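You operate a simulated robot arm through the tools that you are given. There is no shell and no other tool. Be economical: measure what you need, move in short steps, check, and stop when the job is done.

Carry out the task below with a simulated robot arm. There is one attempt and no reset: what you move stays moved.

Task
Put things in order on the top of the lacquered table. At the end: the ink dropper stands where the red clip stood; the green ribbon tin is on the gold brass dish; the red clip from the top of the lacquered table stands where the green ribbon tin stood; the beige buffing block stands where the ink dropper stood; whatever was shut is shut again. Leave all else as you found it, and nothing knocked over.

The check looks at the end state, three seconds after you hand in, the way a careful person would. Anything else that was tipped, shoved, dropped, spilled or broken makes it a failure.

Robot
A 6-joint arm with a two-finger parallel gripper, fixed in place. Base frame: the origin is at the foot of the arm, x ahead of it, y to its left, z up; the work surface is at about z = 72. Lengths are in cm, angles in degrees, forces in N, time in s.
With the tool pointing down near the work surface it reaches from about 22 to 62 cm from the base axis. Its first joint turns from -66.0 to 66.0 degrees. Payload 2.7 kg.
The TCP is the grasp point between the finger pads, 2.3 cm short of the fingertips. In the tool frame z runs along the fingers and y along their closing line. The gripper opens to 9.4 cm. The fingers are 3.8 cm wide and 1 cm thick; the gripper's body (5.4 by 9.6 cm) begins 3.9 cm behind the TCP.
Orientation is that of the tool frame in the base frame, as [roll, pitch, yaw] about the fixed x, y, z axes, in that order (R = Rz(yaw) Ry(pitch) Rx(roll)). With the fingers straight down and closing along the base's y, the tool's x points along the base's -x, its y along +y and its z along -z.

Tools
- The arm moves only by the tool jog_arm. Its argument "rows" is a list that holds one entry, the list of rows, each a list of 7 numbers: the turn, a rotation vector about the tool's x, y, z in degrees, then the shift along the tool's x, y, z in cm, then the closure, from 0 (fully open) to 1 (shut). In form: [[[rx, ry, rz, x, y, z, fingers], ...]]. A call has 1 to 12 rows; each row is the pose to reach, as a shift and turn from the pose commanded when the call began, along the tool's axes at that moment. Each row takes 0.2 s and may step no farther than 5 cm and 8.6 degrees from the row before; otherwise, or with a gripper value out of range, the whole call is refused. A pose out of reach is approached as far as the arm can. The call stops where the force on the tool passes 40 N (or 10 N more than at its start, if that is more) or the arm is blocked; 0.2 s more then pass. The fingers move at their own pace (about 4.5 cm/s each) and stop on an object; they squeeze with about 37 N. The grip force told is the motor's: it shows also when the fingers shut on nothing. Time passes only in rows, and 0.2 s behind the last, so rows that repeat a pose let the fingers close. It gives the time, the measured TCP pose, the force on the tool (base axes), the opening and the grip force at its end, in the units of the frame above (readings bear some noise).
- Cameras (640 x 400 px; columns grow to the right, rows downward): "scene" is fixed at [7.18, -43.13, 139.92]; the picture's right is [0.80, -0.60, 0.00], its down [-0.36, -0.48, -0.80] and it looks along [0.48, 0.64, -0.60] (base axes); focal length 355 px, centre (320, 200). "wrist" rides on the gripper at [-3.9, 0, -4.4] in the tool frame; the picture's right is [0.00, -1.00, 0.00], its down [0.97, 0.00, -0.24] and it looks along [0.24, 0.00, 0.97] (tool axes); focal length 218 px, centre (320, 200).
- get_image(camera): a new picture of that camera. No time passes.
- locate(camera, pixels): for up to 12 pixels [column, row] of the newest picture of that camera ("zoom" is the newest enlarged one), the place [x, y, z] in the base frame of the surface seen there, good to about 0.2 cm. No time passes.
- enlarge(camera, box): a new picture of the part [left, top, right, bottom] of that camera's present view, enlarged. No time passes.
- close_job(): hands the job in; it is judged then, once.

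Work in short steps. Measure before you move; look again where a grasp or a placing could have gone wrong, and mend it. You have 80 turns and 34 pictures in all, those below and enlarged ones among them. Open the gripper and draw the arm clear of the work before you hand the job in, unless the task says otherwise; then end with one line.

The tools are called as name(argument=value, ...) on one line, values as JSON. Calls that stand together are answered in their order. jog_arm: Moves the arm, as the interface text tells. Its arguments: {"type":"object","properties":{"rows":{"type":"array","items":{"type":"array","items":{"type":"array","items":{"type":"number"}}}}},"required":["rows"]} The other tools are called the same way: get_image (camera) takes a picture; locate (camera, pixels) gives the place of the surface under pixels of a picture; enlarge (camera, box) takes an enlarged picture of a part of a camera's view; close_job () hands the job in.

At the start:

```text
t: 0.0
tool_pos: [43.64, 8.39, 108.03]
orientation: [-180.0, 0.0, 180.0]
contact_force: [0.1, -0.2, -0.5]
grip_width: 9.38
grasp_force: 0.1
```

scene: 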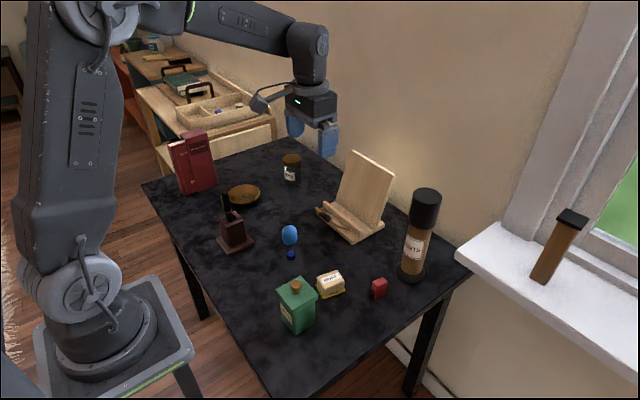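
wrist: 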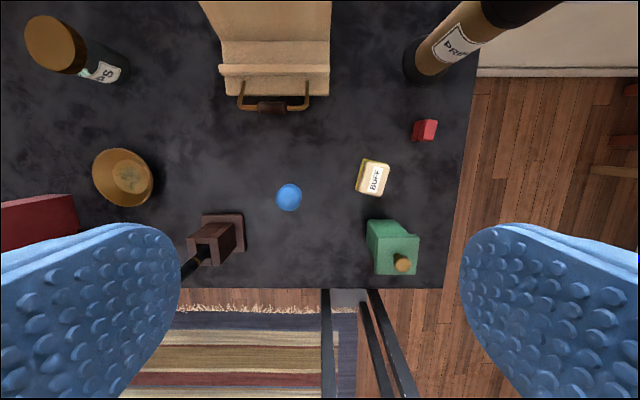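

I see a green tin near (296,305), a beige block at (330,284), a red piece at (379,288), a blue thing at (289,235) and a dish at (243,193). I enlarge these to identify them.

enlarge(camera="scene", box=[200, 200, 440, 350])

enlarge(camera="scene", box=[150, 100, 390, 250])

enlarge(camera="wrist", box=[150, 60, 470, 290])

```text
2.67 times, centred on (320, 275) of scene
```

zoom: 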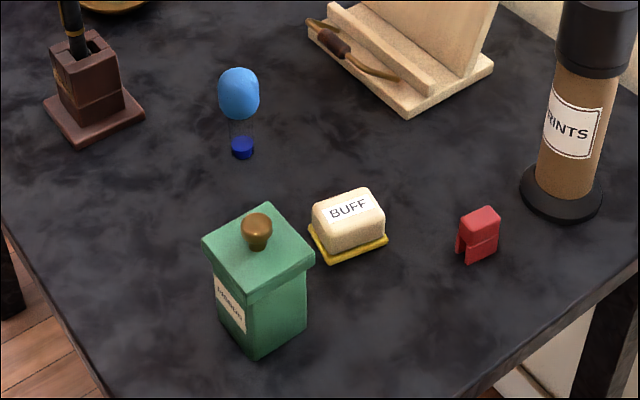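

```text
2.67 times, centred on (270, 175) of scene
```

zoom: 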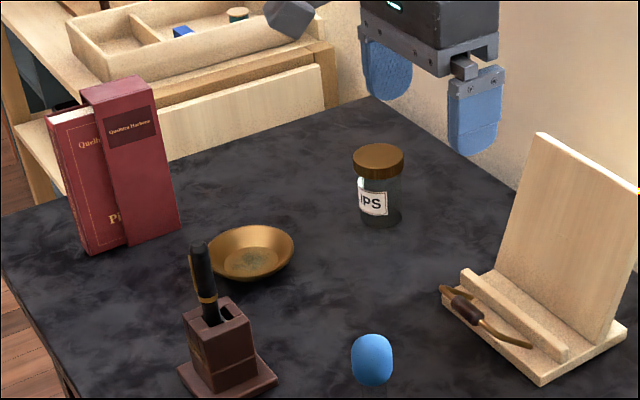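

```text
1.74 times, centred on (310, 175) of wrist
```

zoom: 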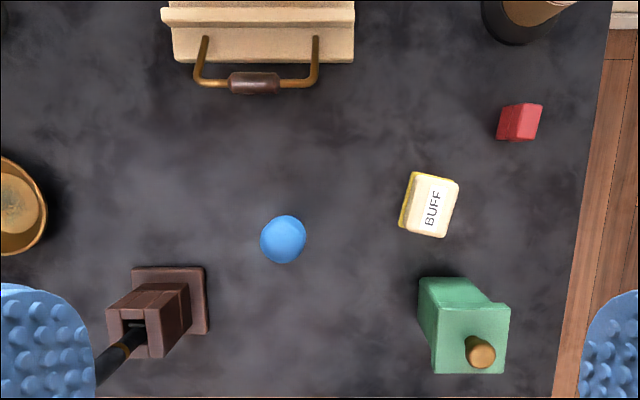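

I measure the objects in the newest wrist zoom and in the scene picture.

locate(camera="zoom", pixels=[[412, 175], [459, 182], [447, 237], [400, 226], [432, 207], [505, 104], [542, 104], [533, 138], [497, 140], [283, 238], [262, 238], [305, 238]])

locate(camera="zoom", pixels=[[433, 309], [509, 309], [504, 372], [433, 372], [480, 350], [420, 280], [465, 280], [420, 320], [20, 205], [350, 350]])

locate(camera="scene", pixels=[[289, 235], [291, 254], [290, 247], [245, 195], [229, 187], [260, 187], [242, 204], [296, 285], [298, 332], [282, 318], [315, 318], [242, 190]])

```text
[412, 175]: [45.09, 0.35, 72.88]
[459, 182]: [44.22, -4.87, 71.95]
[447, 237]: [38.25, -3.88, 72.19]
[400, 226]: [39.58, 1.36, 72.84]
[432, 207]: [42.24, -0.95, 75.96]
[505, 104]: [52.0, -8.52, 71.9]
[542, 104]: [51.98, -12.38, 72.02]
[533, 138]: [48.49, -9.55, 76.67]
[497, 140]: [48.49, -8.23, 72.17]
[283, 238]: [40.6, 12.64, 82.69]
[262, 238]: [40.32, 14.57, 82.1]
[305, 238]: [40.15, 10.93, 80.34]
```

```text
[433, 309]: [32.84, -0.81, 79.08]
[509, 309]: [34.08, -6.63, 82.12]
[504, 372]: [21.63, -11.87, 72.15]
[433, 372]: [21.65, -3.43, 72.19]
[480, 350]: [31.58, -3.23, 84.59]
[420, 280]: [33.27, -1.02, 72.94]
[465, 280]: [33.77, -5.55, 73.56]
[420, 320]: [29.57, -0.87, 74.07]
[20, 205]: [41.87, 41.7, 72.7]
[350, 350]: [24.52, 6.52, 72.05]
```

```text
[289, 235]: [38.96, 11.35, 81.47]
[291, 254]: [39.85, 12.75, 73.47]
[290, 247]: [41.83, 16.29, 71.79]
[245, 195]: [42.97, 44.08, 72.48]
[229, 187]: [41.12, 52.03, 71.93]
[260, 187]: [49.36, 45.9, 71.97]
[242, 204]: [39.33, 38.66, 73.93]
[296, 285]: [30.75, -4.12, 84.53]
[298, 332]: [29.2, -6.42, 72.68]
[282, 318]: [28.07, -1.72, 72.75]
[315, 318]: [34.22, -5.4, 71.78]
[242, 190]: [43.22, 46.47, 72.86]
```

The tin has a knobbed lid and the dropper has a soft bulb over a glass tube, so their geometry matters. I enlarge tightly on the tin and clip area, the dropper, and the dish.

enlarge(camera="scene", box=[262, 215, 326, 255])

locate(camera="zoom", pixels=[[270, 120], [270, 200], [270, 260], [270, 320], [290, 390], [200, 200], [350, 200]])

enlarge(camera="scene", box=[270, 265, 398, 345])

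locate(camera="zoom", pixels=[[128, 80], [40, 140], [128, 330], [200, 100], [130, 180], [540, 90], [520, 120], [555, 130], [520, 170], [545, 165], [575, 140], [580, 80]])

```text
10.00 times, centred on (294, 235) of scene
```

zoom: 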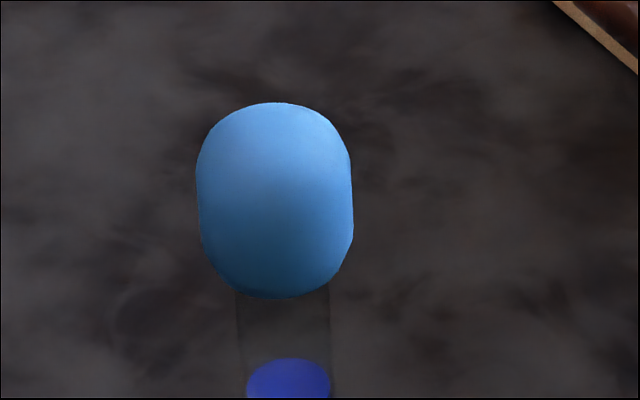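

```text
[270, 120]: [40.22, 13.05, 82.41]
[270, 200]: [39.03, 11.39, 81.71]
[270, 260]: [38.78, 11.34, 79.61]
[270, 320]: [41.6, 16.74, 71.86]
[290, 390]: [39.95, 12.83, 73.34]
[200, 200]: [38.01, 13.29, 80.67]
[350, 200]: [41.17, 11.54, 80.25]
```

```text
5.00 times, centred on (334, 305) of scene
```

zoom: 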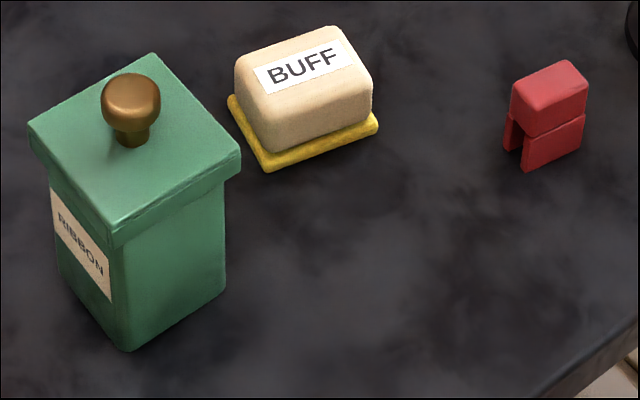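

```text
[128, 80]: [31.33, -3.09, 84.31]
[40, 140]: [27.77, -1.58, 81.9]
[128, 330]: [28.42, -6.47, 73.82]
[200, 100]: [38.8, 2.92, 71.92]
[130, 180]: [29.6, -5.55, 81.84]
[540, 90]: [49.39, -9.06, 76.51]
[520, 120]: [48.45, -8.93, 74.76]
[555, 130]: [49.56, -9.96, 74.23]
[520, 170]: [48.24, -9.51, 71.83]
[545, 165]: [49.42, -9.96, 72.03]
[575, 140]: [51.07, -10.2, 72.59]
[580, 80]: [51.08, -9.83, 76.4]
```

The bulb spans about z 77.5–82.7 over a tube about 2.4 cm wide, and the clip stands near (49.7,-9.6). I move the wrist camera over the tin, block and clip to measure their orientation.

jog_arm(rows=[[[0, 0, 0, 1.9, -2.85, 2, 0], [0, 0, 0, 3.8, -5.7, 4, 0], [0, 0, 0, 5.7, -8.55, 6, 0], [0, 0, 0, 7.0, -11.4, 8, 0], [0, 0, 0, 7.0, -11.4, 8, 0]]])

get_image(camera="wrist")

```text
t: 1.2
tool_pos: [36.69, -3.22, 100.02]
orientation: [-179.9, 0.0, -179.9]
contact_force: [-0.6, -0.2, 0.1]
grip_width: 9.42
grasp_force: 0.1
```

```text
26 pictures are left
```

wrist: 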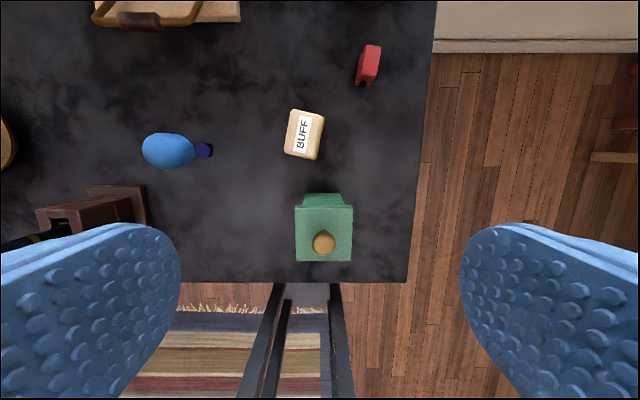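

The tin looks axis-aligned in this view, with its lid at (295–352, 205–261). I locate the corners of the tin, the clip and the block.

locate(camera="wrist", pixels=[[297, 208], [351, 208], [350, 259], [298, 259], [323, 242], [305, 196], [341, 196], [323, 200], [150, 150], [204, 150], [323, 225]])

enlarge(camera="wrist", box=[272, 30, 400, 110])

locate(camera="zoom", pixels=[[460, 80], [535, 80], [520, 180], [430, 190], [480, 190], [500, 110], [420, 260], [465, 280], [440, 200], [475, 150]])

enlarge(camera="wrist", box=[240, 95, 368, 175])

locate(camera="zoom", pixels=[[320, 200], [260, 90], [415, 120], [380, 300], [235, 280]])

```text
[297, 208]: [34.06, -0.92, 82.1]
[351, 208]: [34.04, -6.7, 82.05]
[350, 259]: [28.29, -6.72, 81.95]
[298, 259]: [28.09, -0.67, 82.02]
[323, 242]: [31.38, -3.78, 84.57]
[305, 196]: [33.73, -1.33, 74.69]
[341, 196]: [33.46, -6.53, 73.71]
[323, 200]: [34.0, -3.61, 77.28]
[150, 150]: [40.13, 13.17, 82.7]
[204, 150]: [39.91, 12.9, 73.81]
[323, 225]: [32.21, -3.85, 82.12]
```

```text
5.00 times, centred on (336, 70) of wrist
```

zoom: 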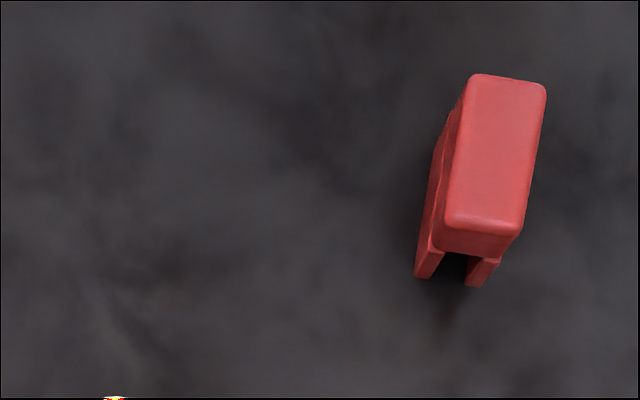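

```text
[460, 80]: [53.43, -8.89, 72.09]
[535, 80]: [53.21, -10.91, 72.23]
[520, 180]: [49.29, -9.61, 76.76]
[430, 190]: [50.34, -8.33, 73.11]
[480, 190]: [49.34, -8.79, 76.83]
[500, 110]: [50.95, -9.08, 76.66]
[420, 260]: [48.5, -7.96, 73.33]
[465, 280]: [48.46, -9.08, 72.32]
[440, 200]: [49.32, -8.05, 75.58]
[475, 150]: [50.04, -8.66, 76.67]
```

```text
5.00 times, centred on (304, 135) of wrist
```

zoom: 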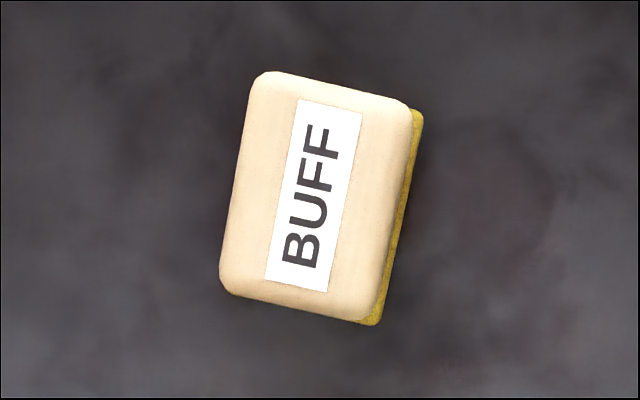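

```text
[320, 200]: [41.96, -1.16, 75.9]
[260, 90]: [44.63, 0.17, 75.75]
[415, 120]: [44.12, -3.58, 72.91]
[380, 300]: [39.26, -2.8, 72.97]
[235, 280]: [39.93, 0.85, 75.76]
```

Tin: lid centre is (31.2,-3.7), lid is 6 cm wide with its top at z 82, knob top is at 84.7. To learn whether the lid is loose, I go straight down and grip the lid sides at TCP z 81.6.

jog_arm(rows=[[[0, 0, 0, 2.7, -0.25, 3, 0], [0, 0, 0, 5.45, -0.5, 6, 0], [0, 0, 0, 5.45, -0.5, 10, 0], [0, 0, 0, 5.45, -0.5, 14, 0], [0, 0, 0, 5.45, -0.5, 17, 0], [0, 0, 0, 5.45, -0.5, 18.4, 0], [0, 0, 0, 5.45, -0.5, 18.4, 0]]])

```text
t: 2.8
tool_pos: [31.27, -3.56, 81.59]
orientation: [180.0, 0.0, -180.0]
contact_force: [0.4, 0.4, -0.6]
grip_width: 9.4
grasp_force: 0.1
```

The arm is over the tin at z 81.6 without contact. I close on the lid and lift 0.8 cm.

jog_arm(rows=[[[0, 0, 0, 0, 0, 0, 0.5], [0, 0, 0, 0, 0, 0, 1], [0, 0, 0, 0, 0, 0, 1], [0, 0, 0, 0, 0, 0, 1], [0, 0, 0, 0, 0, -0.3, 1], [0, 0, 0, 0, 0, -0.8, 1], [0, 0, 0, 0, 0, -0.8, 1]]])

enlarge(camera="scene", box=[230, 230, 390, 350])

```text
t: 4.4
tool_pos: [31.25, -3.51, 82.47]
orientation: [179.9, -0.1, 180.0]
contact_force: [-0.1, -0.6, -1.2]
grip_width: 6.2
grasp_force: 37.1
```

```text
3.33 times, centred on (310, 290) of scene
```

zoom: 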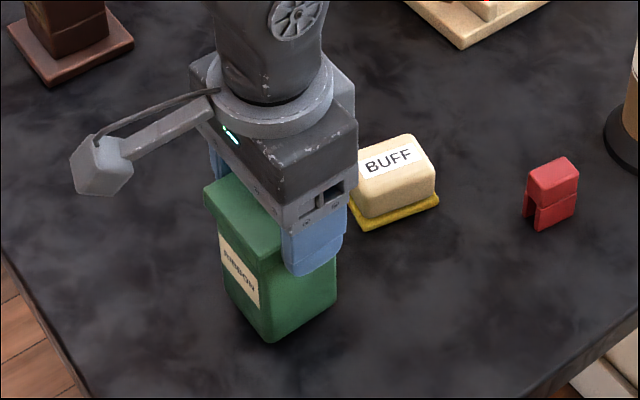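

The force changed by only about 0.7 N and no clear gap shows. I lift 2 cm more and look again.

jog_arm(rows=[[[0, 0, 0, 0, 0, -1, 1], [0, 0, 0, 0, 0, -2, 1], [0, 0, 0, 0, 0, -2, 1]]])

enlarge(camera="scene", box=[250, 250, 350, 350])

```text
t: 5.2
tool_pos: [31.32, -3.61, 84.59]
orientation: [180.0, 0.1, 180.0]
contact_force: [0.0, 0.5, -0.9]
grip_width: 6.23
grasp_force: 37.4
```

```text
4.00 times, centred on (300, 300) of scene
```

zoom: 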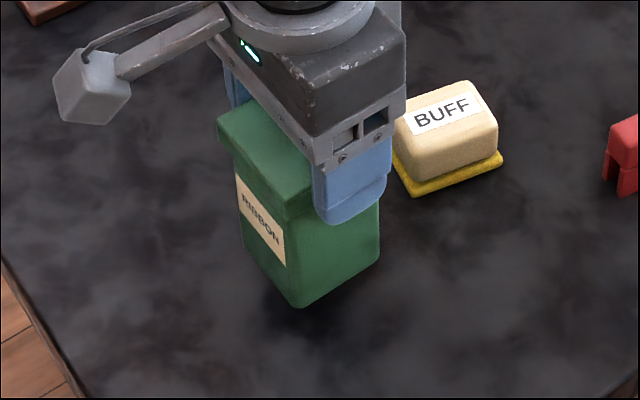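

The whole tin rose with the lid, so I can carry it this way. I measure the dish, books and pen holder before carrying.

enlarge(camera="scene", box=[160, 130, 288, 260])

jog_arm(rows=[[[0, 0, 0, 0, 0, -4.5, 1], [0, 0, 0, 0, 0, -9, 1], [0, 0, 0, 0, 0, -13.5, 1], [0, 0, 0, 0, 0, -18, 1], [0, 0, 0, 0, 0, -18, 1]]])

```text
3.08 times, centred on (224, 195) of scene
```

zoom: 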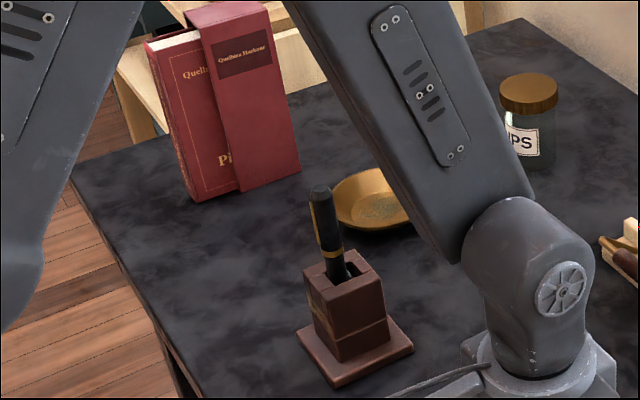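

```text
t: 6.4
tool_pos: [31.29, -3.48, 102.49]
orientation: [-180.0, 0.0, -180.0]
contact_force: [0.0, -2.0, -1.3]
grip_width: 6.21
grasp_force: 36.6
```

Tin is held at z 102. I swing towards the dish, stopping short at about (38,28), and look.

jog_arm(rows=[[[0, 0, 0, -0.9, 4, 0, 1], [0, 0, 0, -1.8, 8, 0, 1], [0, 0, 0, -2.6, 12, 0, 1], [0, 0, 0, -3.5, 16, 0, 1], [0, 0, 0, -4.4, 20, 0, 1], [0, 0, 0, -5.2, 24, 0, 1], [0, 0, 0, -6.1, 28, 0, 1], [0, 0, 0, -6.7, 31.5, 0, 1], [0, 0, 0, -6.7, 31.5, 0, 1]]])

get_image(camera="scene")

get_image(camera="wrist")

```text
t: 8.4
tool_pos: [37.83, 27.81, 102.4]
orientation: [180.0, 0.0, -179.9]
contact_force: [-0.4, -0.2, -0.6]
grip_width: 6.2
grasp_force: 37.0
```

```text
20 pictures are left
```

scene: 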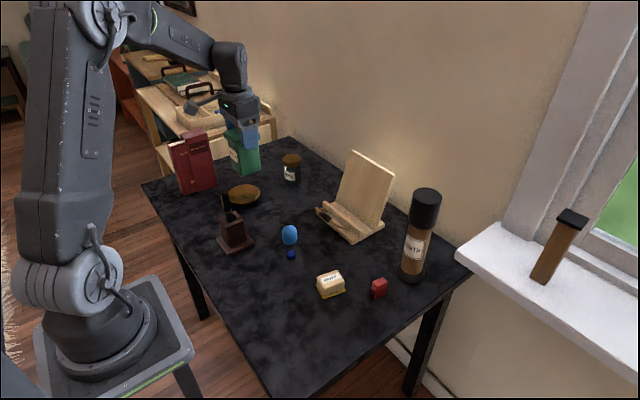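

```text
19 pictures are left
```

wrist: 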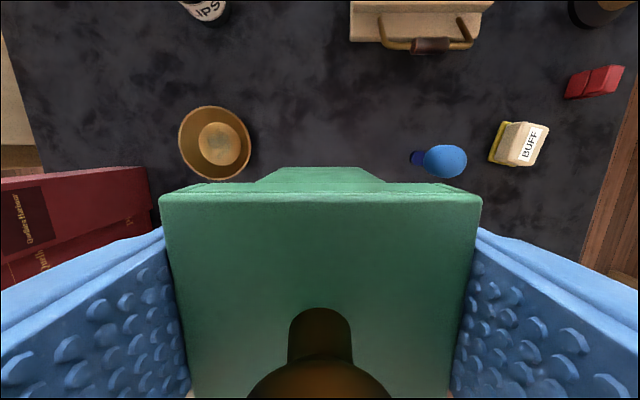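

Dish is visible at (214,142) in the wrist view. I locate its rim and floor and the book edges.

locate(camera="wrist", pixels=[[181, 142], [249, 145], [214, 107], [216, 178], [216, 140], [196, 140], [236, 140], [216, 125], [216, 155], [148, 172], [140, 200], [60, 180]])

locate(camera="scene", pixels=[[229, 193], [260, 192], [244, 186], [243, 204], [244, 195], [185, 194], [216, 187], [203, 133], [170, 142], [225, 197], [292, 160]])

```text
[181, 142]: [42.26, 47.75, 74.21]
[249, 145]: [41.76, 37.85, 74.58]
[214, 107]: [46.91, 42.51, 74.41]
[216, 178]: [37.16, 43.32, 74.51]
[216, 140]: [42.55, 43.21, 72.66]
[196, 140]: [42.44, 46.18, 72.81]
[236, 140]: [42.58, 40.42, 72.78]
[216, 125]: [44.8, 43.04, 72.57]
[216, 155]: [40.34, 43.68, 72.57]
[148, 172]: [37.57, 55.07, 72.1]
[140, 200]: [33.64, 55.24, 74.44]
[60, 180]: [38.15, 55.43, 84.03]
```

```text
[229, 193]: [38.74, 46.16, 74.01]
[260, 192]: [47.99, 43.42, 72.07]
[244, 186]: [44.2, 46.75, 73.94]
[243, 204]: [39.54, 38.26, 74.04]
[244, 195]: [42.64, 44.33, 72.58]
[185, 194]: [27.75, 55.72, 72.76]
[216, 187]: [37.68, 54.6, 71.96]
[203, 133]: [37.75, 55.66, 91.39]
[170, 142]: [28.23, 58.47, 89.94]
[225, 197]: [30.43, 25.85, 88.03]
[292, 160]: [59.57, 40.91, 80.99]
```

The dish centre is (42.0,42.85), its floor is at z 72.6 and its rim at 74.5. I move over it and descend to TCP z 84.

jog_arm(rows=[[[0, 0, 0, -1.1, 4, 0, 1], [0, 0, 0, -2.2, 8, 0, 1], [0, 0, 0, -3.3, 12, 0, 1], [0, 0, 0, -4.13, 14.86, 0, 1], [0, 0, 0, -4.13, 14.86, 4.5, 1], [0, 0, 0, -4.13, 14.86, 9, 1], [0, 0, 0, -4.13, 14.86, 13, 1], [0, 0, 0, -4.13, 14.86, 16, 1], [0, 0, 0, -4.13, 14.86, 18.2, 1], [0, 0, 0, -4.13, 14.86, 18.2, 1]]])

enlarge(camera="scene", box=[180, 100, 340, 220])

```text
t: 10.6
tool_pos: [42.02, 42.87, 84.36]
orientation: [180.0, 0.0, 179.9]
contact_force: [0.4, -0.2, -0.6]
grip_width: 6.23
grasp_force: 37.0
```

```text
3.33 times, centred on (260, 160) of scene
```

zoom: 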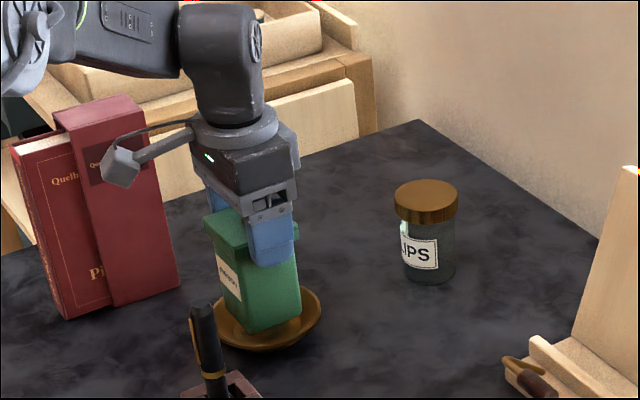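

The tin hovers centred over the dish. I lower it in small steps and watch the force.

jog_arm(rows=[[[0, 0, 0, 0, 0, 0.4, 1], [0, 0, 0, 0, 0, 0.8, 1], [0, 0, 0, 0, 0, 1.1, 1], [0, 0, 0, 0, 0, 1.1, 1]]])

```text
t: 11.6
tool_pos: [42.05, 42.86, 83.21]
orientation: [179.8, 0.1, 179.9]
contact_force: [0.9, 0.2, -1.2]
grip_width: 6.21
grasp_force: 37.5
```

No contact yet at z 83.2; I go down a little more.

jog_arm(rows=[[[0, 0, 0, 0, 0, 0.2, 1], [0, 0, 0, 0, 0, 0.4, 1], [0, 0, 0, 0, 0, 0.4, 1]]])

```text
t: 12.4
tool_pos: [42.13, 42.91, 82.92]
orientation: [179.7, 0.3, -179.8]
contact_force: [3.1, 5.1, 11.6]
grip_width: 6.22
grasp_force: 37.2
```

Contact came at z 82.9, which matches the corners resting on the dish wall. I release and rise.

jog_arm(rows=[[[0, 0, 0, 0, 0, -0.1, 1], [0, 0, 0, 0, 0, -0.1, 0.6], [0, 0, 0, 0, 0, -0.1, 0], [0, 0, 0, 0, 0, -0.1, 0], [0, 0, 0, 0, 0, -0.1, 0], [0, 0, 0, 0, 0, -3, 0], [0, 0, 0, 0, 0, -7, 0], [0, 0, 0, 0, 0, -11, 0], [0, 0, 0, 0, 0, -15, 0], [0, 0, 0, 0, 0, -18, 0], [0, 0, 0, 0, 0, -18, 0]]])

enlarge(camera="scene", box=[180, 120, 340, 220])

```text
t: 14.8
tool_pos: [41.79, 42.67, 100.79]
orientation: [-180.0, -0.1, -180.0]
contact_force: [-0.1, 0.4, 0.0]
grip_width: 9.41
grasp_force: 0.1
```

```text
4.00 times, centred on (260, 170) of scene
```

zoom: 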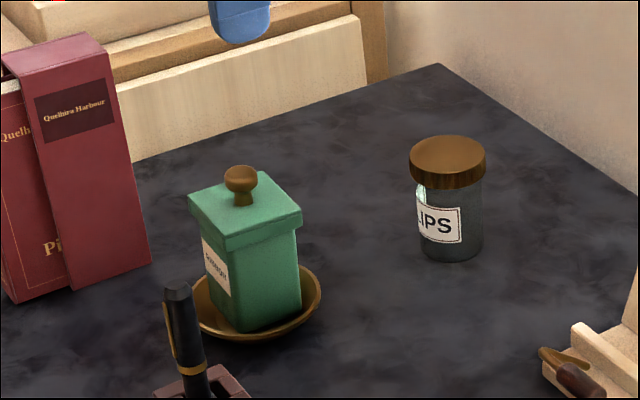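

The tin sits level on the dish. Next is the clip, centred near (49.95,-9.07) and turned about -11°; I locate the PRINTS cylinder and the stand as obstacles first.

locate(camera="scene", pixels=[[397, 276], [411, 282], [424, 276], [411, 240], [424, 195], [344, 240], [317, 210], [379, 285], [375, 296], [383, 281]])

jog_arm(rows=[[[0, 0, 0, -0.6, -5, 0, 0.5], [0, 0, 0, -1.2, -9.9, 0, 0.5], [0, 0, 0, -1.8, -14.8, 0, 0.5], [0, 0, 0, -2.4, -19.7, 0, 0.5], [0, 0, 0, -3.0, -24.6, 0, 0.5], [0, 0, 0, -3.7, -29.5, 0, 0.5], [0, 0, 0, -4.4, -34.4, 0, 0.5], [0, 0, 0, -5.1, -39.2, 0, 0.5], [0, 0, 0, -5.7, -44, 0, 0.5], [0, 0, 0, -6.3, -48.5, 0, 0.5], [0, 0, 5, -7.9, -51.92, 0, 0.5], [0, 0, 11, -7.93, -51.92, 0, 0.5]]])

get_image(camera="wrist")

```text
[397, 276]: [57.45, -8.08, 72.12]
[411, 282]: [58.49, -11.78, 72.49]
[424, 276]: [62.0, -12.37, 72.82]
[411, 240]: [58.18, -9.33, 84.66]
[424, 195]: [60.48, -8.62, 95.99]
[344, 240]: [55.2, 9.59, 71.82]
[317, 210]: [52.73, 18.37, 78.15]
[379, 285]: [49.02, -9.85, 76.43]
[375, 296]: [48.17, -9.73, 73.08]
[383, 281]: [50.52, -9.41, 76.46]
```

```text
refused: row 1 steps farther than a row can; nothing moved
```

```text
16 pictures are left
```

wrist: 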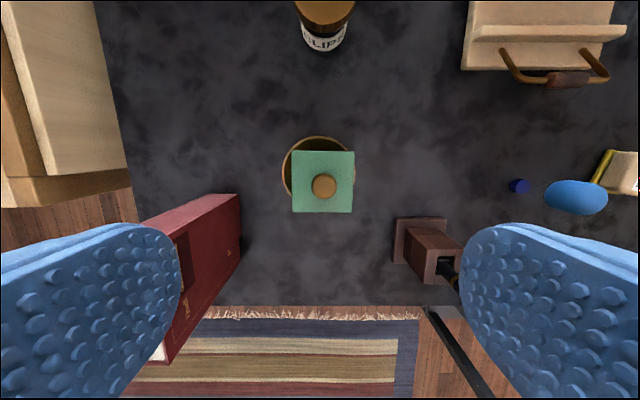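

The first step was slightly too long, so nothing moved. I repeat with smaller steps over to the clip.

jog_arm(rows=[[[0, 0, 0, 0, -4.8, 0, 0.5], [0, 0, 0, -0.5, -9.6, 0, 0.5], [0, 0, 0, -1.0, -14.4, 0, 0.5], [0, 0, 0, -1.5, -19.2, 0, 0.5], [0, 0, 0, -2.0, -24, 0, 0.5], [0, 0, 0, -2.7, -28.8, 0, 0.5], [0, 0, 0, -3.5, -33.5, 0, 0.5], [0, 0, 0, -4.5, -38.2, 0, 0.5], [0, 0, 0, -5.7, -42.9, 0, 0.5], [0, 0, 3, -6.9, -47.5, 0, 0.5], [0, 0, 7, -7.93, -51.92, 0, 0.5], [0, 0, 11, -7.93, -51.92, 4, 0.5]]])

get_image(camera="wrist")

```text
t: 17.4
tool_pos: [49.88, -9.35, 96.91]
orientation: [-179.9, 0.0, 169.0]
contact_force: [-0.5, 1.0, 0.1]
grip_width: 4.71
grasp_force: 0.0
```

```text
15 pictures are left
```

wrist: 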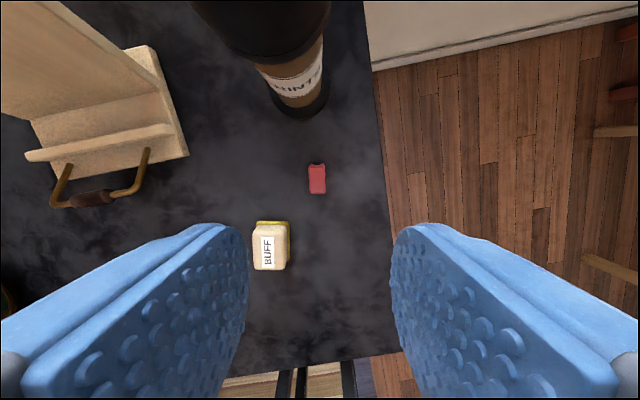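

The clip is at (317,179), aligned with the tool and nearly under the TCP. I locate it precisely.

locate(camera="wrist", pixels=[[317, 180], [312, 180], [322, 180], [317, 170], [317, 190], [296, 112]])

```text
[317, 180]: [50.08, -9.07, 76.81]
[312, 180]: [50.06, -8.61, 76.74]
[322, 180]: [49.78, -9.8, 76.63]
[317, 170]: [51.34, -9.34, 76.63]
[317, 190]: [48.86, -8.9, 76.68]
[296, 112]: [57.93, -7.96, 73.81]
```

The clip centre is (50.05,-9.13), as expected. I descend to z 76.9 and grip its solid top.

jog_arm(rows=[[[0, 0, 0, -0.1, 0, 4.5, 0.5], [0, 0, 0, -0.1, 0, 9, 0.5], [0, 0, 0, -0.1, 0, 13.5, 0.5], [0, 0, 0, -0.1, 0, 17, 0.5], [0, 0, 0, -0.1, 0, 19.0, 0.5], [0, 0, 0, -0.1, 0, 19.8, 0.5], [0, 0, 0, -0.1, 0, 19.8, 0.5], [0, 0, 0, -0.1, 0, 19.8, 1], [0, 0, 0, -0.1, 0, 19.8, 1], [0, 0, 0, -0.1, 0, 19.8, 1], [0, 0, 0, -0.1, 0, 19.8, 1]]])

```text
t: 19.8
tool_pos: [50.1, -9.1, 76.86]
orientation: [180.0, 0.1, 169.1]
contact_force: [0.1, -0.5, 0.1]
grip_width: 1.76
grasp_force: 37.2
```

Gripped at 1.76 cm. I lift and carry it to the tin's old place (31.2,-3.72).

jog_arm(rows=[[[0, 0, 0, 0, 0, -4.5, 1], [0, 0, 0, 0, 0, -9, 1], [0, 0, 0, 4.7, 0.4, -9, 1], [0, 0, 0, 9.4, 0.8, -9, 1], [0, 0, 0, 14.1, 1.2, -9, 1], [0, 0, 0, 17.5, 1.5, -9, 1], [0, 0, 0, 19.58, 1.67, -9, 1], [0, 0, 0, 19.58, 1.67, -5, 1], [0, 0, 0, 19.58, 1.67, -2, 1], [0, 0, 0, 19.58, 1.67, -0.5, 1], [0, 0, 0, 19.58, 1.67, -0.2, 1], [0, 0, 0, 19.58, 1.67, -0.2, 1]]])

enlarge(camera="scene", box=[240, 240, 400, 350])

```text
t: 22.4
tool_pos: [31.19, -3.74, 77.1]
orientation: [180.0, 0.1, 169.0]
contact_force: [0.2, 0.5, 0.2]
grip_width: 1.77
grasp_force: 36.7
```

```text
3.64 times, centred on (320, 295) of scene
```

zoom: 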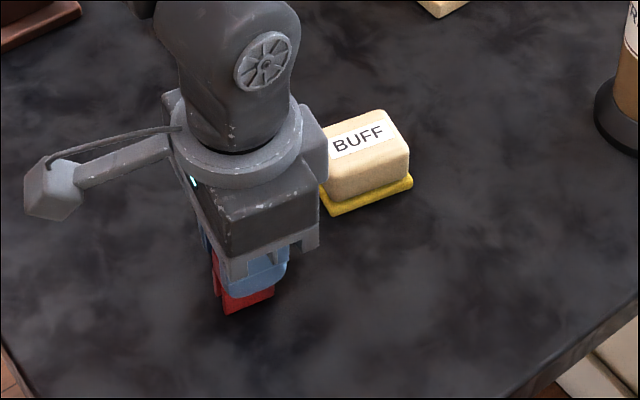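

The clip hovers 0.2 cm up over the right spot. I set it down, release and rise.

jog_arm(rows=[[[0, 0, 0, 0, 0, 0.2, 1], [0, 0, 0, 0, 0, 0.22, 1], [0, 0, 0, 0, 0, 0.22, 0.8], [0, 0, 0, 0, 0, 0.22, 0.5], [0, 0, 0, 0, 0, 0.22, 0.5], [0, 0, 0, 0, 0, 0.22, 0.5], [0, 0, 0, 0, 0, -3.5, 0.5], [0, 0, 0, 0, 0, -8, 0.5], [0, 0, -5, 0, 0, -12, 0.5], [0, 0, -11, 0, 0, -16, 0.5], [0, 0, -11, 0, 0, -16, 0.5]]])

get_image(camera="wrist")

```text
t: 24.8
tool_pos: [30.95, -3.78, 93.43]
orientation: [180.0, 0.0, -179.9]
contact_force: [-0.6, 0.2, -0.1]
grip_width: 4.69
grasp_force: 0.1
```

```text
13 pictures are left
```

wrist: 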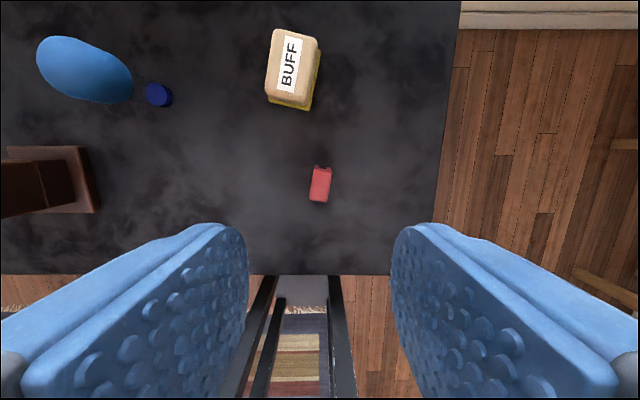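

The clip stands at the tin's old place. Next I park the block: I move over (42.05,-1.15), turn 11° and descend to z 75 with the gripper open.

jog_arm(rows=[[[0, 0, 4, -4.5, 1, 0, 0.1], [0, 0, 8, -9, 2, 0, 0.1], [0, 0, 11, -10.9, 2.57, 2, 0.1], [0, 0, 11, -10.9, 2.57, 6.5, 0.1], [0, 0, 11, -10.9, 2.57, 11, 0.1], [0, 0, 11, -10.9, 2.57, 14.5, 0.1], [0, 0, 11, -10.9, 2.57, 17, 0.1], [0, 0, 11, -10.9, 2.57, 18.1, 0.1], [0, 0, 11, -10.9, 2.57, 18.1, 0.1]]])

enlarge(camera="scene", box=[260, 220, 420, 330])

```text
t: 26.8
tool_pos: [41.91, -1.13, 74.99]
orientation: [180.0, 0.1, 169.1]
contact_force: [-0.1, 0.1, 0.2]
grip_width: 8.45
grasp_force: 0.1
```

```text
3.64 times, centred on (340, 275) of scene
```

zoom: 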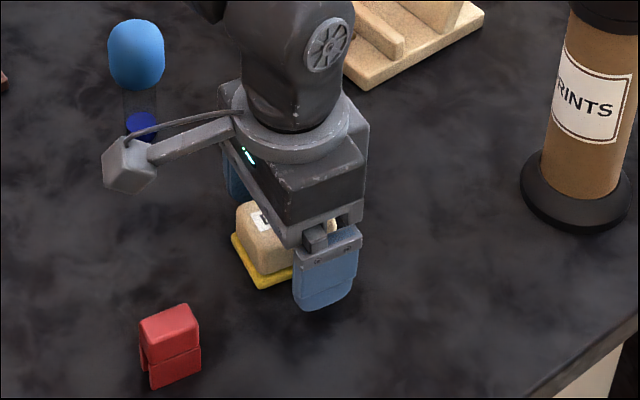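

Fingers straddle the block. A rod with a cube sticks out of the gripper at (130,165) in the zoom, which matters when I tilt later, so I locate it. I also close on the block.

locate(camera="zoom", pixels=[[130, 150], [130, 180], [150, 165], [180, 140], [225, 130], [260, 180], [330, 45], [290, 110], [345, 120]])

jog_arm(rows=[[[0, 0, 0, 0, 0, 0, 0.6], [0, 0, 0, 0, 0, 0, 1], [0, 0, 0, 0, 0, 0, 1], [0, 0, 0, 0, 0, 0, 1], [0, 0, 0, 0, 0, 0, 1]]])

```text
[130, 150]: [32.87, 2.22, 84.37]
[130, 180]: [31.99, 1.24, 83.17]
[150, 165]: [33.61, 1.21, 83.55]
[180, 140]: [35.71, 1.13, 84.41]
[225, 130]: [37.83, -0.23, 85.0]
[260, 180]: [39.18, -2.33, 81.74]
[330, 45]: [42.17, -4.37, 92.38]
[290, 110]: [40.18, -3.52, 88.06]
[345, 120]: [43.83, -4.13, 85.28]
```

```text
t: 28.0
tool_pos: [41.98, -1.24, 74.98]
orientation: [179.9, 0.0, 168.9]
contact_force: [0.4, 0.3, 0.3]
grip_width: 4.5
grasp_force: 37.4
```

The rod's cube sits about 9.5 cm out on the tool's +x side, so later tilts must turn that side upward. The block is gripped at 4.5 cm; I park it at about (52,2), clear of the dropper and the clip's old place.

jog_arm(rows=[[[0, 0, 0, 0, 0, -2, 1], [0, 0, 0, -2, 1, -4, 1], [0, 0, 0, -5.5, 3, -4, 1], [0, 0, 0, -9.22, 5, -4, 1], [0, 0, 0, -9.22, 5, -2, 1], [0, 0, 0, -9.22, 5, -0.5, 1], [0, 0, 0, -9.22, 5, -0.1, 1], [0, 0, 0, -9.22, 5, -0.05, 1], [0, 0, 0, -9.22, 5, -0.05, 0.1], [0, 0, 0, -9.22, 5, -0.05, 0.1], [0, 0, 0, -9.22, 5, -0.05, 0.1], [0, 0, 0, -9.22, 5, -0.05, 0.1]]])

locate(camera="scene", pixels=[[470, 255], [500, 300], [560, 350], [620, 390], [545, 275], [572, 220]])

```text
t: 30.6
tool_pos: [52.09, 1.87, 75.24]
orientation: [-179.9, 0.0, 169.0]
contact_force: [-0.2, -0.2, -0.3]
grip_width: 8.45
grasp_force: 0.1
```

```text
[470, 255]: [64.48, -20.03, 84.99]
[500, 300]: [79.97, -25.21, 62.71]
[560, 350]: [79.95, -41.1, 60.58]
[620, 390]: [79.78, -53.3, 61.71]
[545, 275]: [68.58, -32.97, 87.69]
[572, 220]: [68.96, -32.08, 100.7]
```

Block parked. I rise, move back to about (40,6) and turn the tool to yaw 90 so that the cube side faces +y.

jog_arm(rows=[[[0, 0, 0, 0, 0, -4.5, 0.25], [0, 0, 0, 1.5, 0, -9, 0.25], [0, 0, 8, 3.5, 0.2, -13, 0.25], [0, 0, 16, 5.5, 0.5, -17, 0.25], [0, 0, 24, 7.5, 0.8, -20, 0.25], [0, 0, 32, 9.5, 1.1, -23, 0.25], [0, 0, 40, 11.5, 1.4, -26, 0.25], [0, 0, 48, 12.6, 1.63, -26, 0.25], [0, 0, 56, 12.6, 1.63, -26, 0.25], [0, 0, 64, 12.6, 1.63, -26, 0.25], [0, 0, 72, 12.6, 1.63, -26, 0.25], [0, 0, 79, 12.6, 1.63, -26, 0.25]]])

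get_image(camera="wrist")

```text
t: 33.2
tool_pos: [40.02, 5.93, 101.16]
orientation: [180.0, 0.0, 90.0]
contact_force: [0.1, 0.2, 0.6]
grip_width: 7.07
grasp_force: 0.1
```

```text
11 pictures are left
```

wrist: 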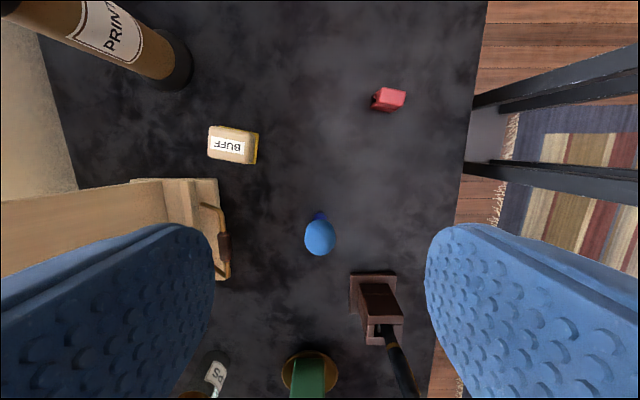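

Yaw 90 works, and the dropper is at column 320 of the wrist view. I locate it, then tilt 50° so the tool heads to +y, ending 20 cm back along the approach line.

locate(camera="wrist", pixels=[[320, 237], [305, 237], [335, 237], [319, 216], [315, 213], [326, 215], [320, 225], [320, 250]])

jog_arm(rows=[[[0, 8, 0, -1.5, 0, 1.8, 0.25], [0, 16, 0, -3, 0, 3.6, 0.25], [0, 24, 0, -4.5, 0, 5.5, 0.25], [0, 32, 0, -6, 0, 7.5, 0.25], [0, 40, 0, -7.5, 0, 9.5, 0.25], [0, 45, 0, -9, 0, 11.5, 0.25], [0, 50, 0, -10.3, 0, 12.9, 0.25], [0, 50, 0, -10.3, 0, 12.9, 0.25]]])

get_image(camera="scene")

```text
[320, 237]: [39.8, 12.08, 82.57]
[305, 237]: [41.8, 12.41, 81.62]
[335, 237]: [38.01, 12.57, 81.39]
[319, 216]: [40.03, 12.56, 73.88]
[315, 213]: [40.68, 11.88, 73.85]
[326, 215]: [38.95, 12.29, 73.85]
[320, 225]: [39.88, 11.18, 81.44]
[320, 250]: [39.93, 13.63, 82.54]
```

```text
t: 35.0
tool_pos: [39.96, -4.36, 88.25]
orientation: [179.9, -50.1, 90.1]
contact_force: [0.9, -0.5, 0.0]
grip_width: 7.03
grasp_force: 0.1
```

```text
10 pictures are left
```

scene: 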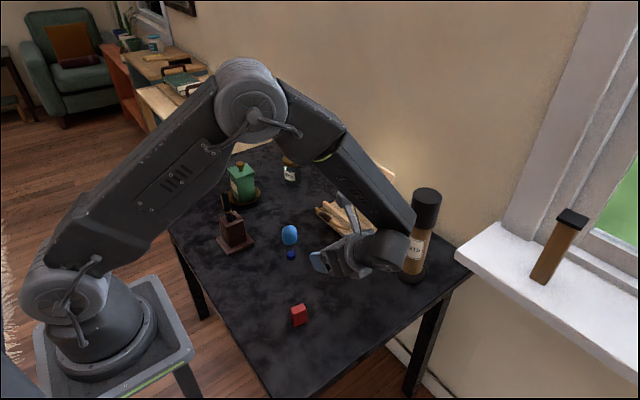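

The tilt is reached and the approach line is clear. I advance 15 of the 20 cm along the tool axis and look.

jog_arm(rows=[[[0, 0, 0, 0, 0, 4, 0.25], [0, 0, 0, 0, 0, 8, 0.25], [0, 0, 0, 0, 0, 12, 0.25], [0, 0, 0, 0, 0, 15, 0.25], [0, 0, 0, 0, 0, 15, 0.25]]])

enlarge(camera="scene", box=[240, 190, 400, 290])

```text
t: 36.2
tool_pos: [40.13, 6.93, 78.73]
orientation: [179.9, -50.1, 90.0]
contact_force: [0.1, -0.1, 0.8]
grip_width: 7.06
grasp_force: 0.0
```

```text
4.00 times, centred on (320, 240) of scene
```

zoom: 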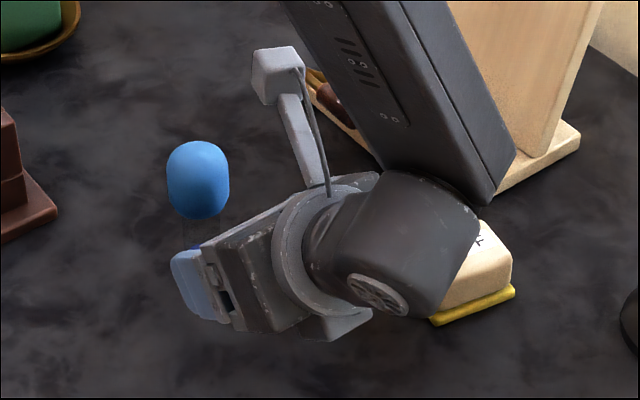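

I check how close the forearm, the wrist and the grey wedge under the gripper at (340,322) are to the things around.

locate(camera="zoom", pixels=[[340, 325], [380, 300], [430, 300], [470, 230], [450, 170], [500, 160], [275, 75], [265, 330], [480, 280], [190, 290], [400, 130]])

```text
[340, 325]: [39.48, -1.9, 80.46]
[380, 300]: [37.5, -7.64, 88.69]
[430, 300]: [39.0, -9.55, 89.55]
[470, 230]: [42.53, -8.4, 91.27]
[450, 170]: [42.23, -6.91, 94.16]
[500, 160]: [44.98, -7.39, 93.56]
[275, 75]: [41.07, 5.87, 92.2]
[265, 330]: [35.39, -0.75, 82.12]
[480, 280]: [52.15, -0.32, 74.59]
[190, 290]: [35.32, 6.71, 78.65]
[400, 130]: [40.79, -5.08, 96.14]
```

Everything is well clear (arm above z 80). I advance the last 5.1 cm so the tips straddle the glass tube.

jog_arm(rows=[[[0, 0, 0, 0, -0.1, 2, 0.25], [0, 0, 0, 0, -0.1, 4, 0.25], [0, 0, 0, 0, -0.1, 5.1, 0.25], [0, 0, 0, 0, -0.1, 5.1, 0.25]]])

enlarge(camera="scene", box=[260, 210, 340, 270])

```text
t: 37.2
tool_pos: [39.98, 11.13, 75.35]
orientation: [180.0, -50.0, 90.0]
contact_force: [-0.6, 0.7, -0.2]
grip_width: 7.03
grasp_force: 0.1
```

```text
6.67 times, centred on (300, 240) of scene
```

zoom: 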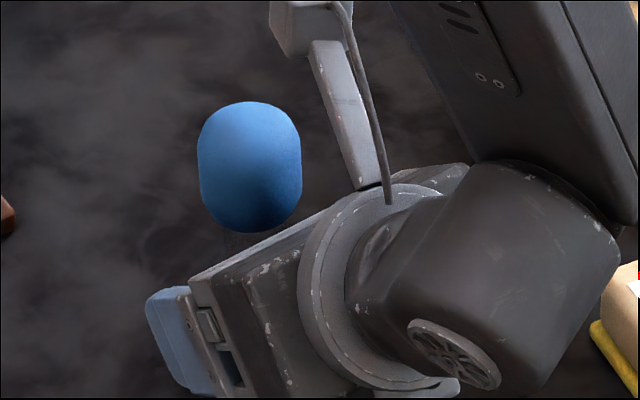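

The dropper has not been touched and the fingers sit below the bulb. I close gently and check that the width is near 2.4 cm.

jog_arm(rows=[[[0, 0, 0, 0, 0, 0, 0.5], [0, 0, 0, 0, 0, 0, 0.7], [0, 0, 0, 0, 0, 0, 0.8], [0, 0, 0, 0, 0, 0, 0.9], [0, 0, 0, 0, 0, 0, 1], [0, 0, 0, 0, 0, 0, 1]]])

enlarge(camera="scene", box=[260, 210, 340, 270])

```text
t: 38.6
tool_pos: [39.85, 11.13, 75.34]
orientation: [180.0, -50.0, 89.9]
contact_force: [0.7, -0.3, 2.3]
grip_width: 2.19
grasp_force: 37.2
```

```text
6.67 times, centred on (300, 240) of scene
```

zoom: 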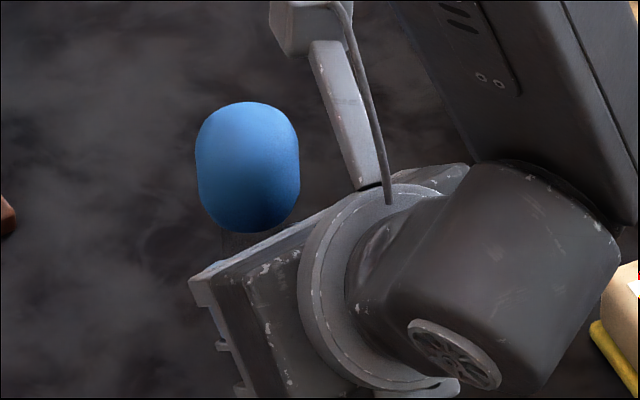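

The grip is 2.19 cm on the glass and the bulb is untouched. I lift straight up 10 cm.

jog_arm(rows=[[[0, 0, 0, 0.77, 0, -0.64, 1], [0, 0, 0, 2.3, 0, -1.93, 1], [0, 0, 0, 4.6, 0, -3.86, 1], [0, 0, 0, 7.66, 0, -6.43, 1], [0, 0, 0, 7.66, 0, -6.43, 1]]])

enlarge(camera="scene", box=[220, 160, 460, 310])

```text
t: 39.8
tool_pos: [39.97, 11.1, 85.19]
orientation: [-180.0, -50.0, 90.1]
contact_force: [-0.5, 0.2, 0.0]
grip_width: 2.13
grasp_force: 37.1
```

```text
2.67 times, centred on (340, 235) of scene
```

zoom: 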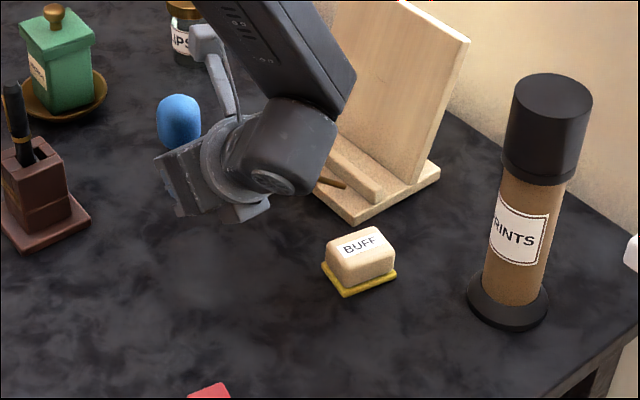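

The dropper hangs upright. I go in -y first to keep the forearm away from PRINTS, then in +x to the clip's old place, staying high.

jog_arm(rows=[[[0, 0, 0, -2.82, 0, -3.36, 1], [0, 0, 0, -5.64, 0, -6.72, 1], [0, 0, 0, -8.46, 0, -10.08, 1], [0, 0, 0, -11.28, 0, -13.44, 1], [0, 0, 0, -14.1, 0, -16.8, 1], [0, 0, 0, -14.1, 3, -16.8, 1], [0, 0, 0, -14.1, 6, -16.8, 1], [0, 0, 0, -14.1, 8.5, -16.8, 1], [0, 0, 0, -14.1, 10.12, -16.8, 1], [0, 0, 0, -14.1, 10.12, -16.8, 1]]])

get_image(camera="scene")

```text
t: 42.0
tool_pos: [49.99, -10.8, 85.25]
orientation: [-179.9, -50.1, 90.0]
contact_force: [-0.4, -0.4, -1.1]
grip_width: 2.23
grasp_force: 37.4
```

```text
5 pictures are left
```

scene: 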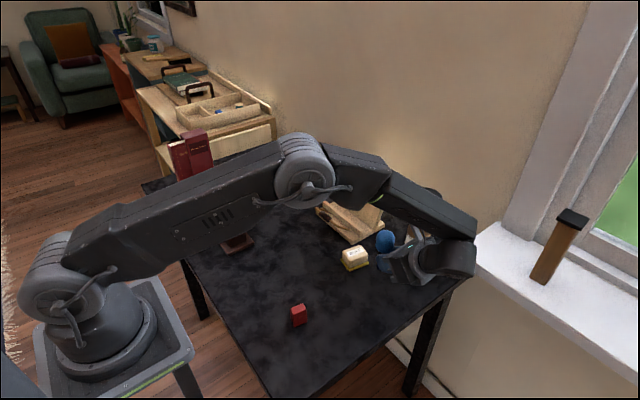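

I check the clearance of the forearm and wrist to PRINTS and the sill from this picture.

locate(camera="scene", pixels=[[432, 191], [405, 182], [440, 212], [472, 238], [472, 265], [470, 275], [440, 260], [386, 238], [415, 228], [425, 280], [400, 285], [422, 240]])

```text
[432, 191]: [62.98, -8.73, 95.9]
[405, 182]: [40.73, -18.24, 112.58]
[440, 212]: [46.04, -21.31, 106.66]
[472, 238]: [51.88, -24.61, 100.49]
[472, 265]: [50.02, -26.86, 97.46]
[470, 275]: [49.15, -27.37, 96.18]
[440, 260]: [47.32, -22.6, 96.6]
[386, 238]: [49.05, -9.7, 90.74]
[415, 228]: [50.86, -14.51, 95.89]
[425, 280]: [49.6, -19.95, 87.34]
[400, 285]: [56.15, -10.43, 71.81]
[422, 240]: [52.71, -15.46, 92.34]
```

All clear (arm x ≤ 53, sill from 64.5). I lower 9.6 cm, then the last bit slowly.

jog_arm(rows=[[[0, 0, 0, -2.3, 0, 1.93, 1], [0, 0, 0, -4.6, 0, 3.86, 1], [0, 0, 0, -6.13, 0, 5.14, 1], [0, 0, 0, -7.05, 0, 5.92, 1], [0, 0, 0, -7.43, 0, 6.24, 1], [0, 0, 0, -7.43, 0, 6.24, 1]]])

jog_arm(rows=[[[0, 0, 0, -0.08, 0, 0.06, 1], [0, 0, 0, -0.15, 0, 0.13, 1], [0, 0, 0, -0.21, 0, 0.18, 1], [0, 0, 0, -0.21, 0, 0.18, 1]]])

```text
t: 43.4
tool_pos: [50.04, -10.86, 75.79]
orientation: [179.8, -50.1, 90.4]
contact_force: [-4.6, 0.5, 25.8]
grip_width: 2.2
grasp_force: 37.0
```

```text
t: 44.4
tool_pos: [50.09, -10.92, 75.44]
orientation: [179.8, -49.9, 90.2]
contact_force: [1.6, 0.8, 26.3]
grip_width: 2.2
grasp_force: 37.1
```

Contact force is 26 N already near the expected height. I look at the dropper before releasing.

enlarge(camera="scene", box=[330, 220, 450, 310])

```text
4.44 times, centred on (390, 265) of scene
```

zoom: 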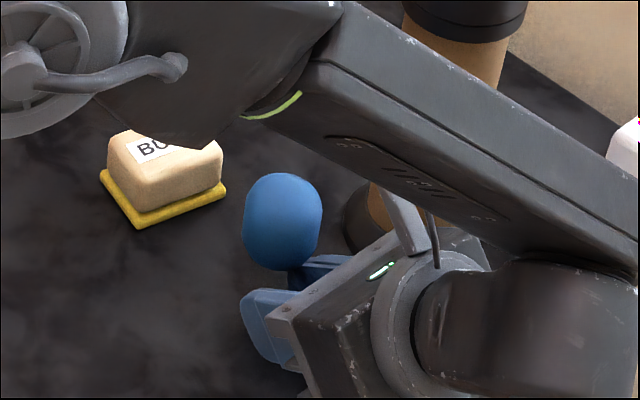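

The dropper still looks upright. I locate the bulb's top and edges to check height and lean.

locate(camera="zoom", pixels=[[283, 178], [283, 200], [283, 250], [248, 215], [318, 215], [297, 280], [265, 320], [275, 300]])

```text
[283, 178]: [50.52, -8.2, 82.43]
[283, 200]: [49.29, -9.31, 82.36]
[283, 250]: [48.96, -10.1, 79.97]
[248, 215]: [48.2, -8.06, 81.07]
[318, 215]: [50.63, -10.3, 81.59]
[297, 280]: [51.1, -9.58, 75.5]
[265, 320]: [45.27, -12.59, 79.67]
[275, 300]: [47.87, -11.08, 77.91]
```

Bulb top is at z 82.5 and upright, so the dropper stands on the table. I ease the pressure, open, and back out along the tool axis.

jog_arm(rows=[[[0, 0, 0, 0.12, 0, -0.1, 1], [0, 0, 0, 0.12, 0, -0.1, 0.7], [0, 0, 0, 0.12, 0, -0.1, 0.4], [0, 0, 0, 0.12, 0, -0.1, 0.25], [0, 0, 0, 0.12, 0, -0.1, 0.25], [0, 0, 0, 0.12, 0, -0.1, 0.25], [0, 0, 0, 0.12, 0, -2, 0.25], [0, 0, 0, 0.12, 0, -5, 0.25], [0, 0, 0, 0.12, 0, -9, 0.25], [0, 0, 0, 0.12, 0, -13, 0.25], [0, 0, 0, 0.12, 0, -13, 0.25]]])

get_image(camera="wrist")

```text
t: 46.8
tool_pos: [50.0, -20.64, 83.69]
orientation: [-179.9, -50.1, 90.0]
contact_force: [-0.3, 0.1, 0.1]
grip_width: 7.04
grasp_force: 0.1
```

```text
3 pictures are left
```

wrist: 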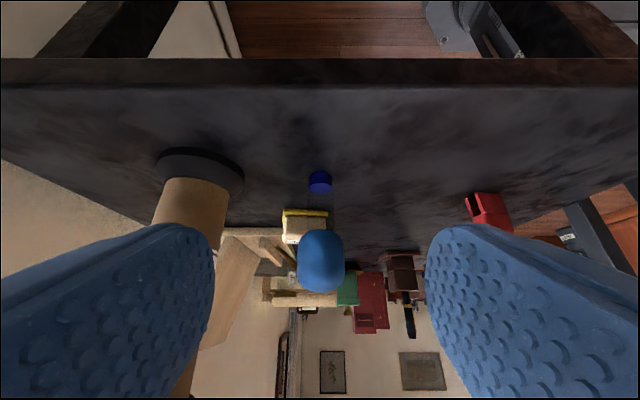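

The dropper stands free at the clip's old place. I measure it and the parked block in this view.

locate(camera="wrist", pixels=[[320, 180], [320, 188], [320, 260], [302, 265], [342, 265], [290, 213], [325, 214], [305, 225]])

```text
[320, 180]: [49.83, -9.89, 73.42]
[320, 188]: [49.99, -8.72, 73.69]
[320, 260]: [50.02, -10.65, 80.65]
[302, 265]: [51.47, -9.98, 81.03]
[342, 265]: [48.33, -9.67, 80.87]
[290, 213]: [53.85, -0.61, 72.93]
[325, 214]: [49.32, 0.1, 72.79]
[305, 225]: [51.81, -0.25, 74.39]
```

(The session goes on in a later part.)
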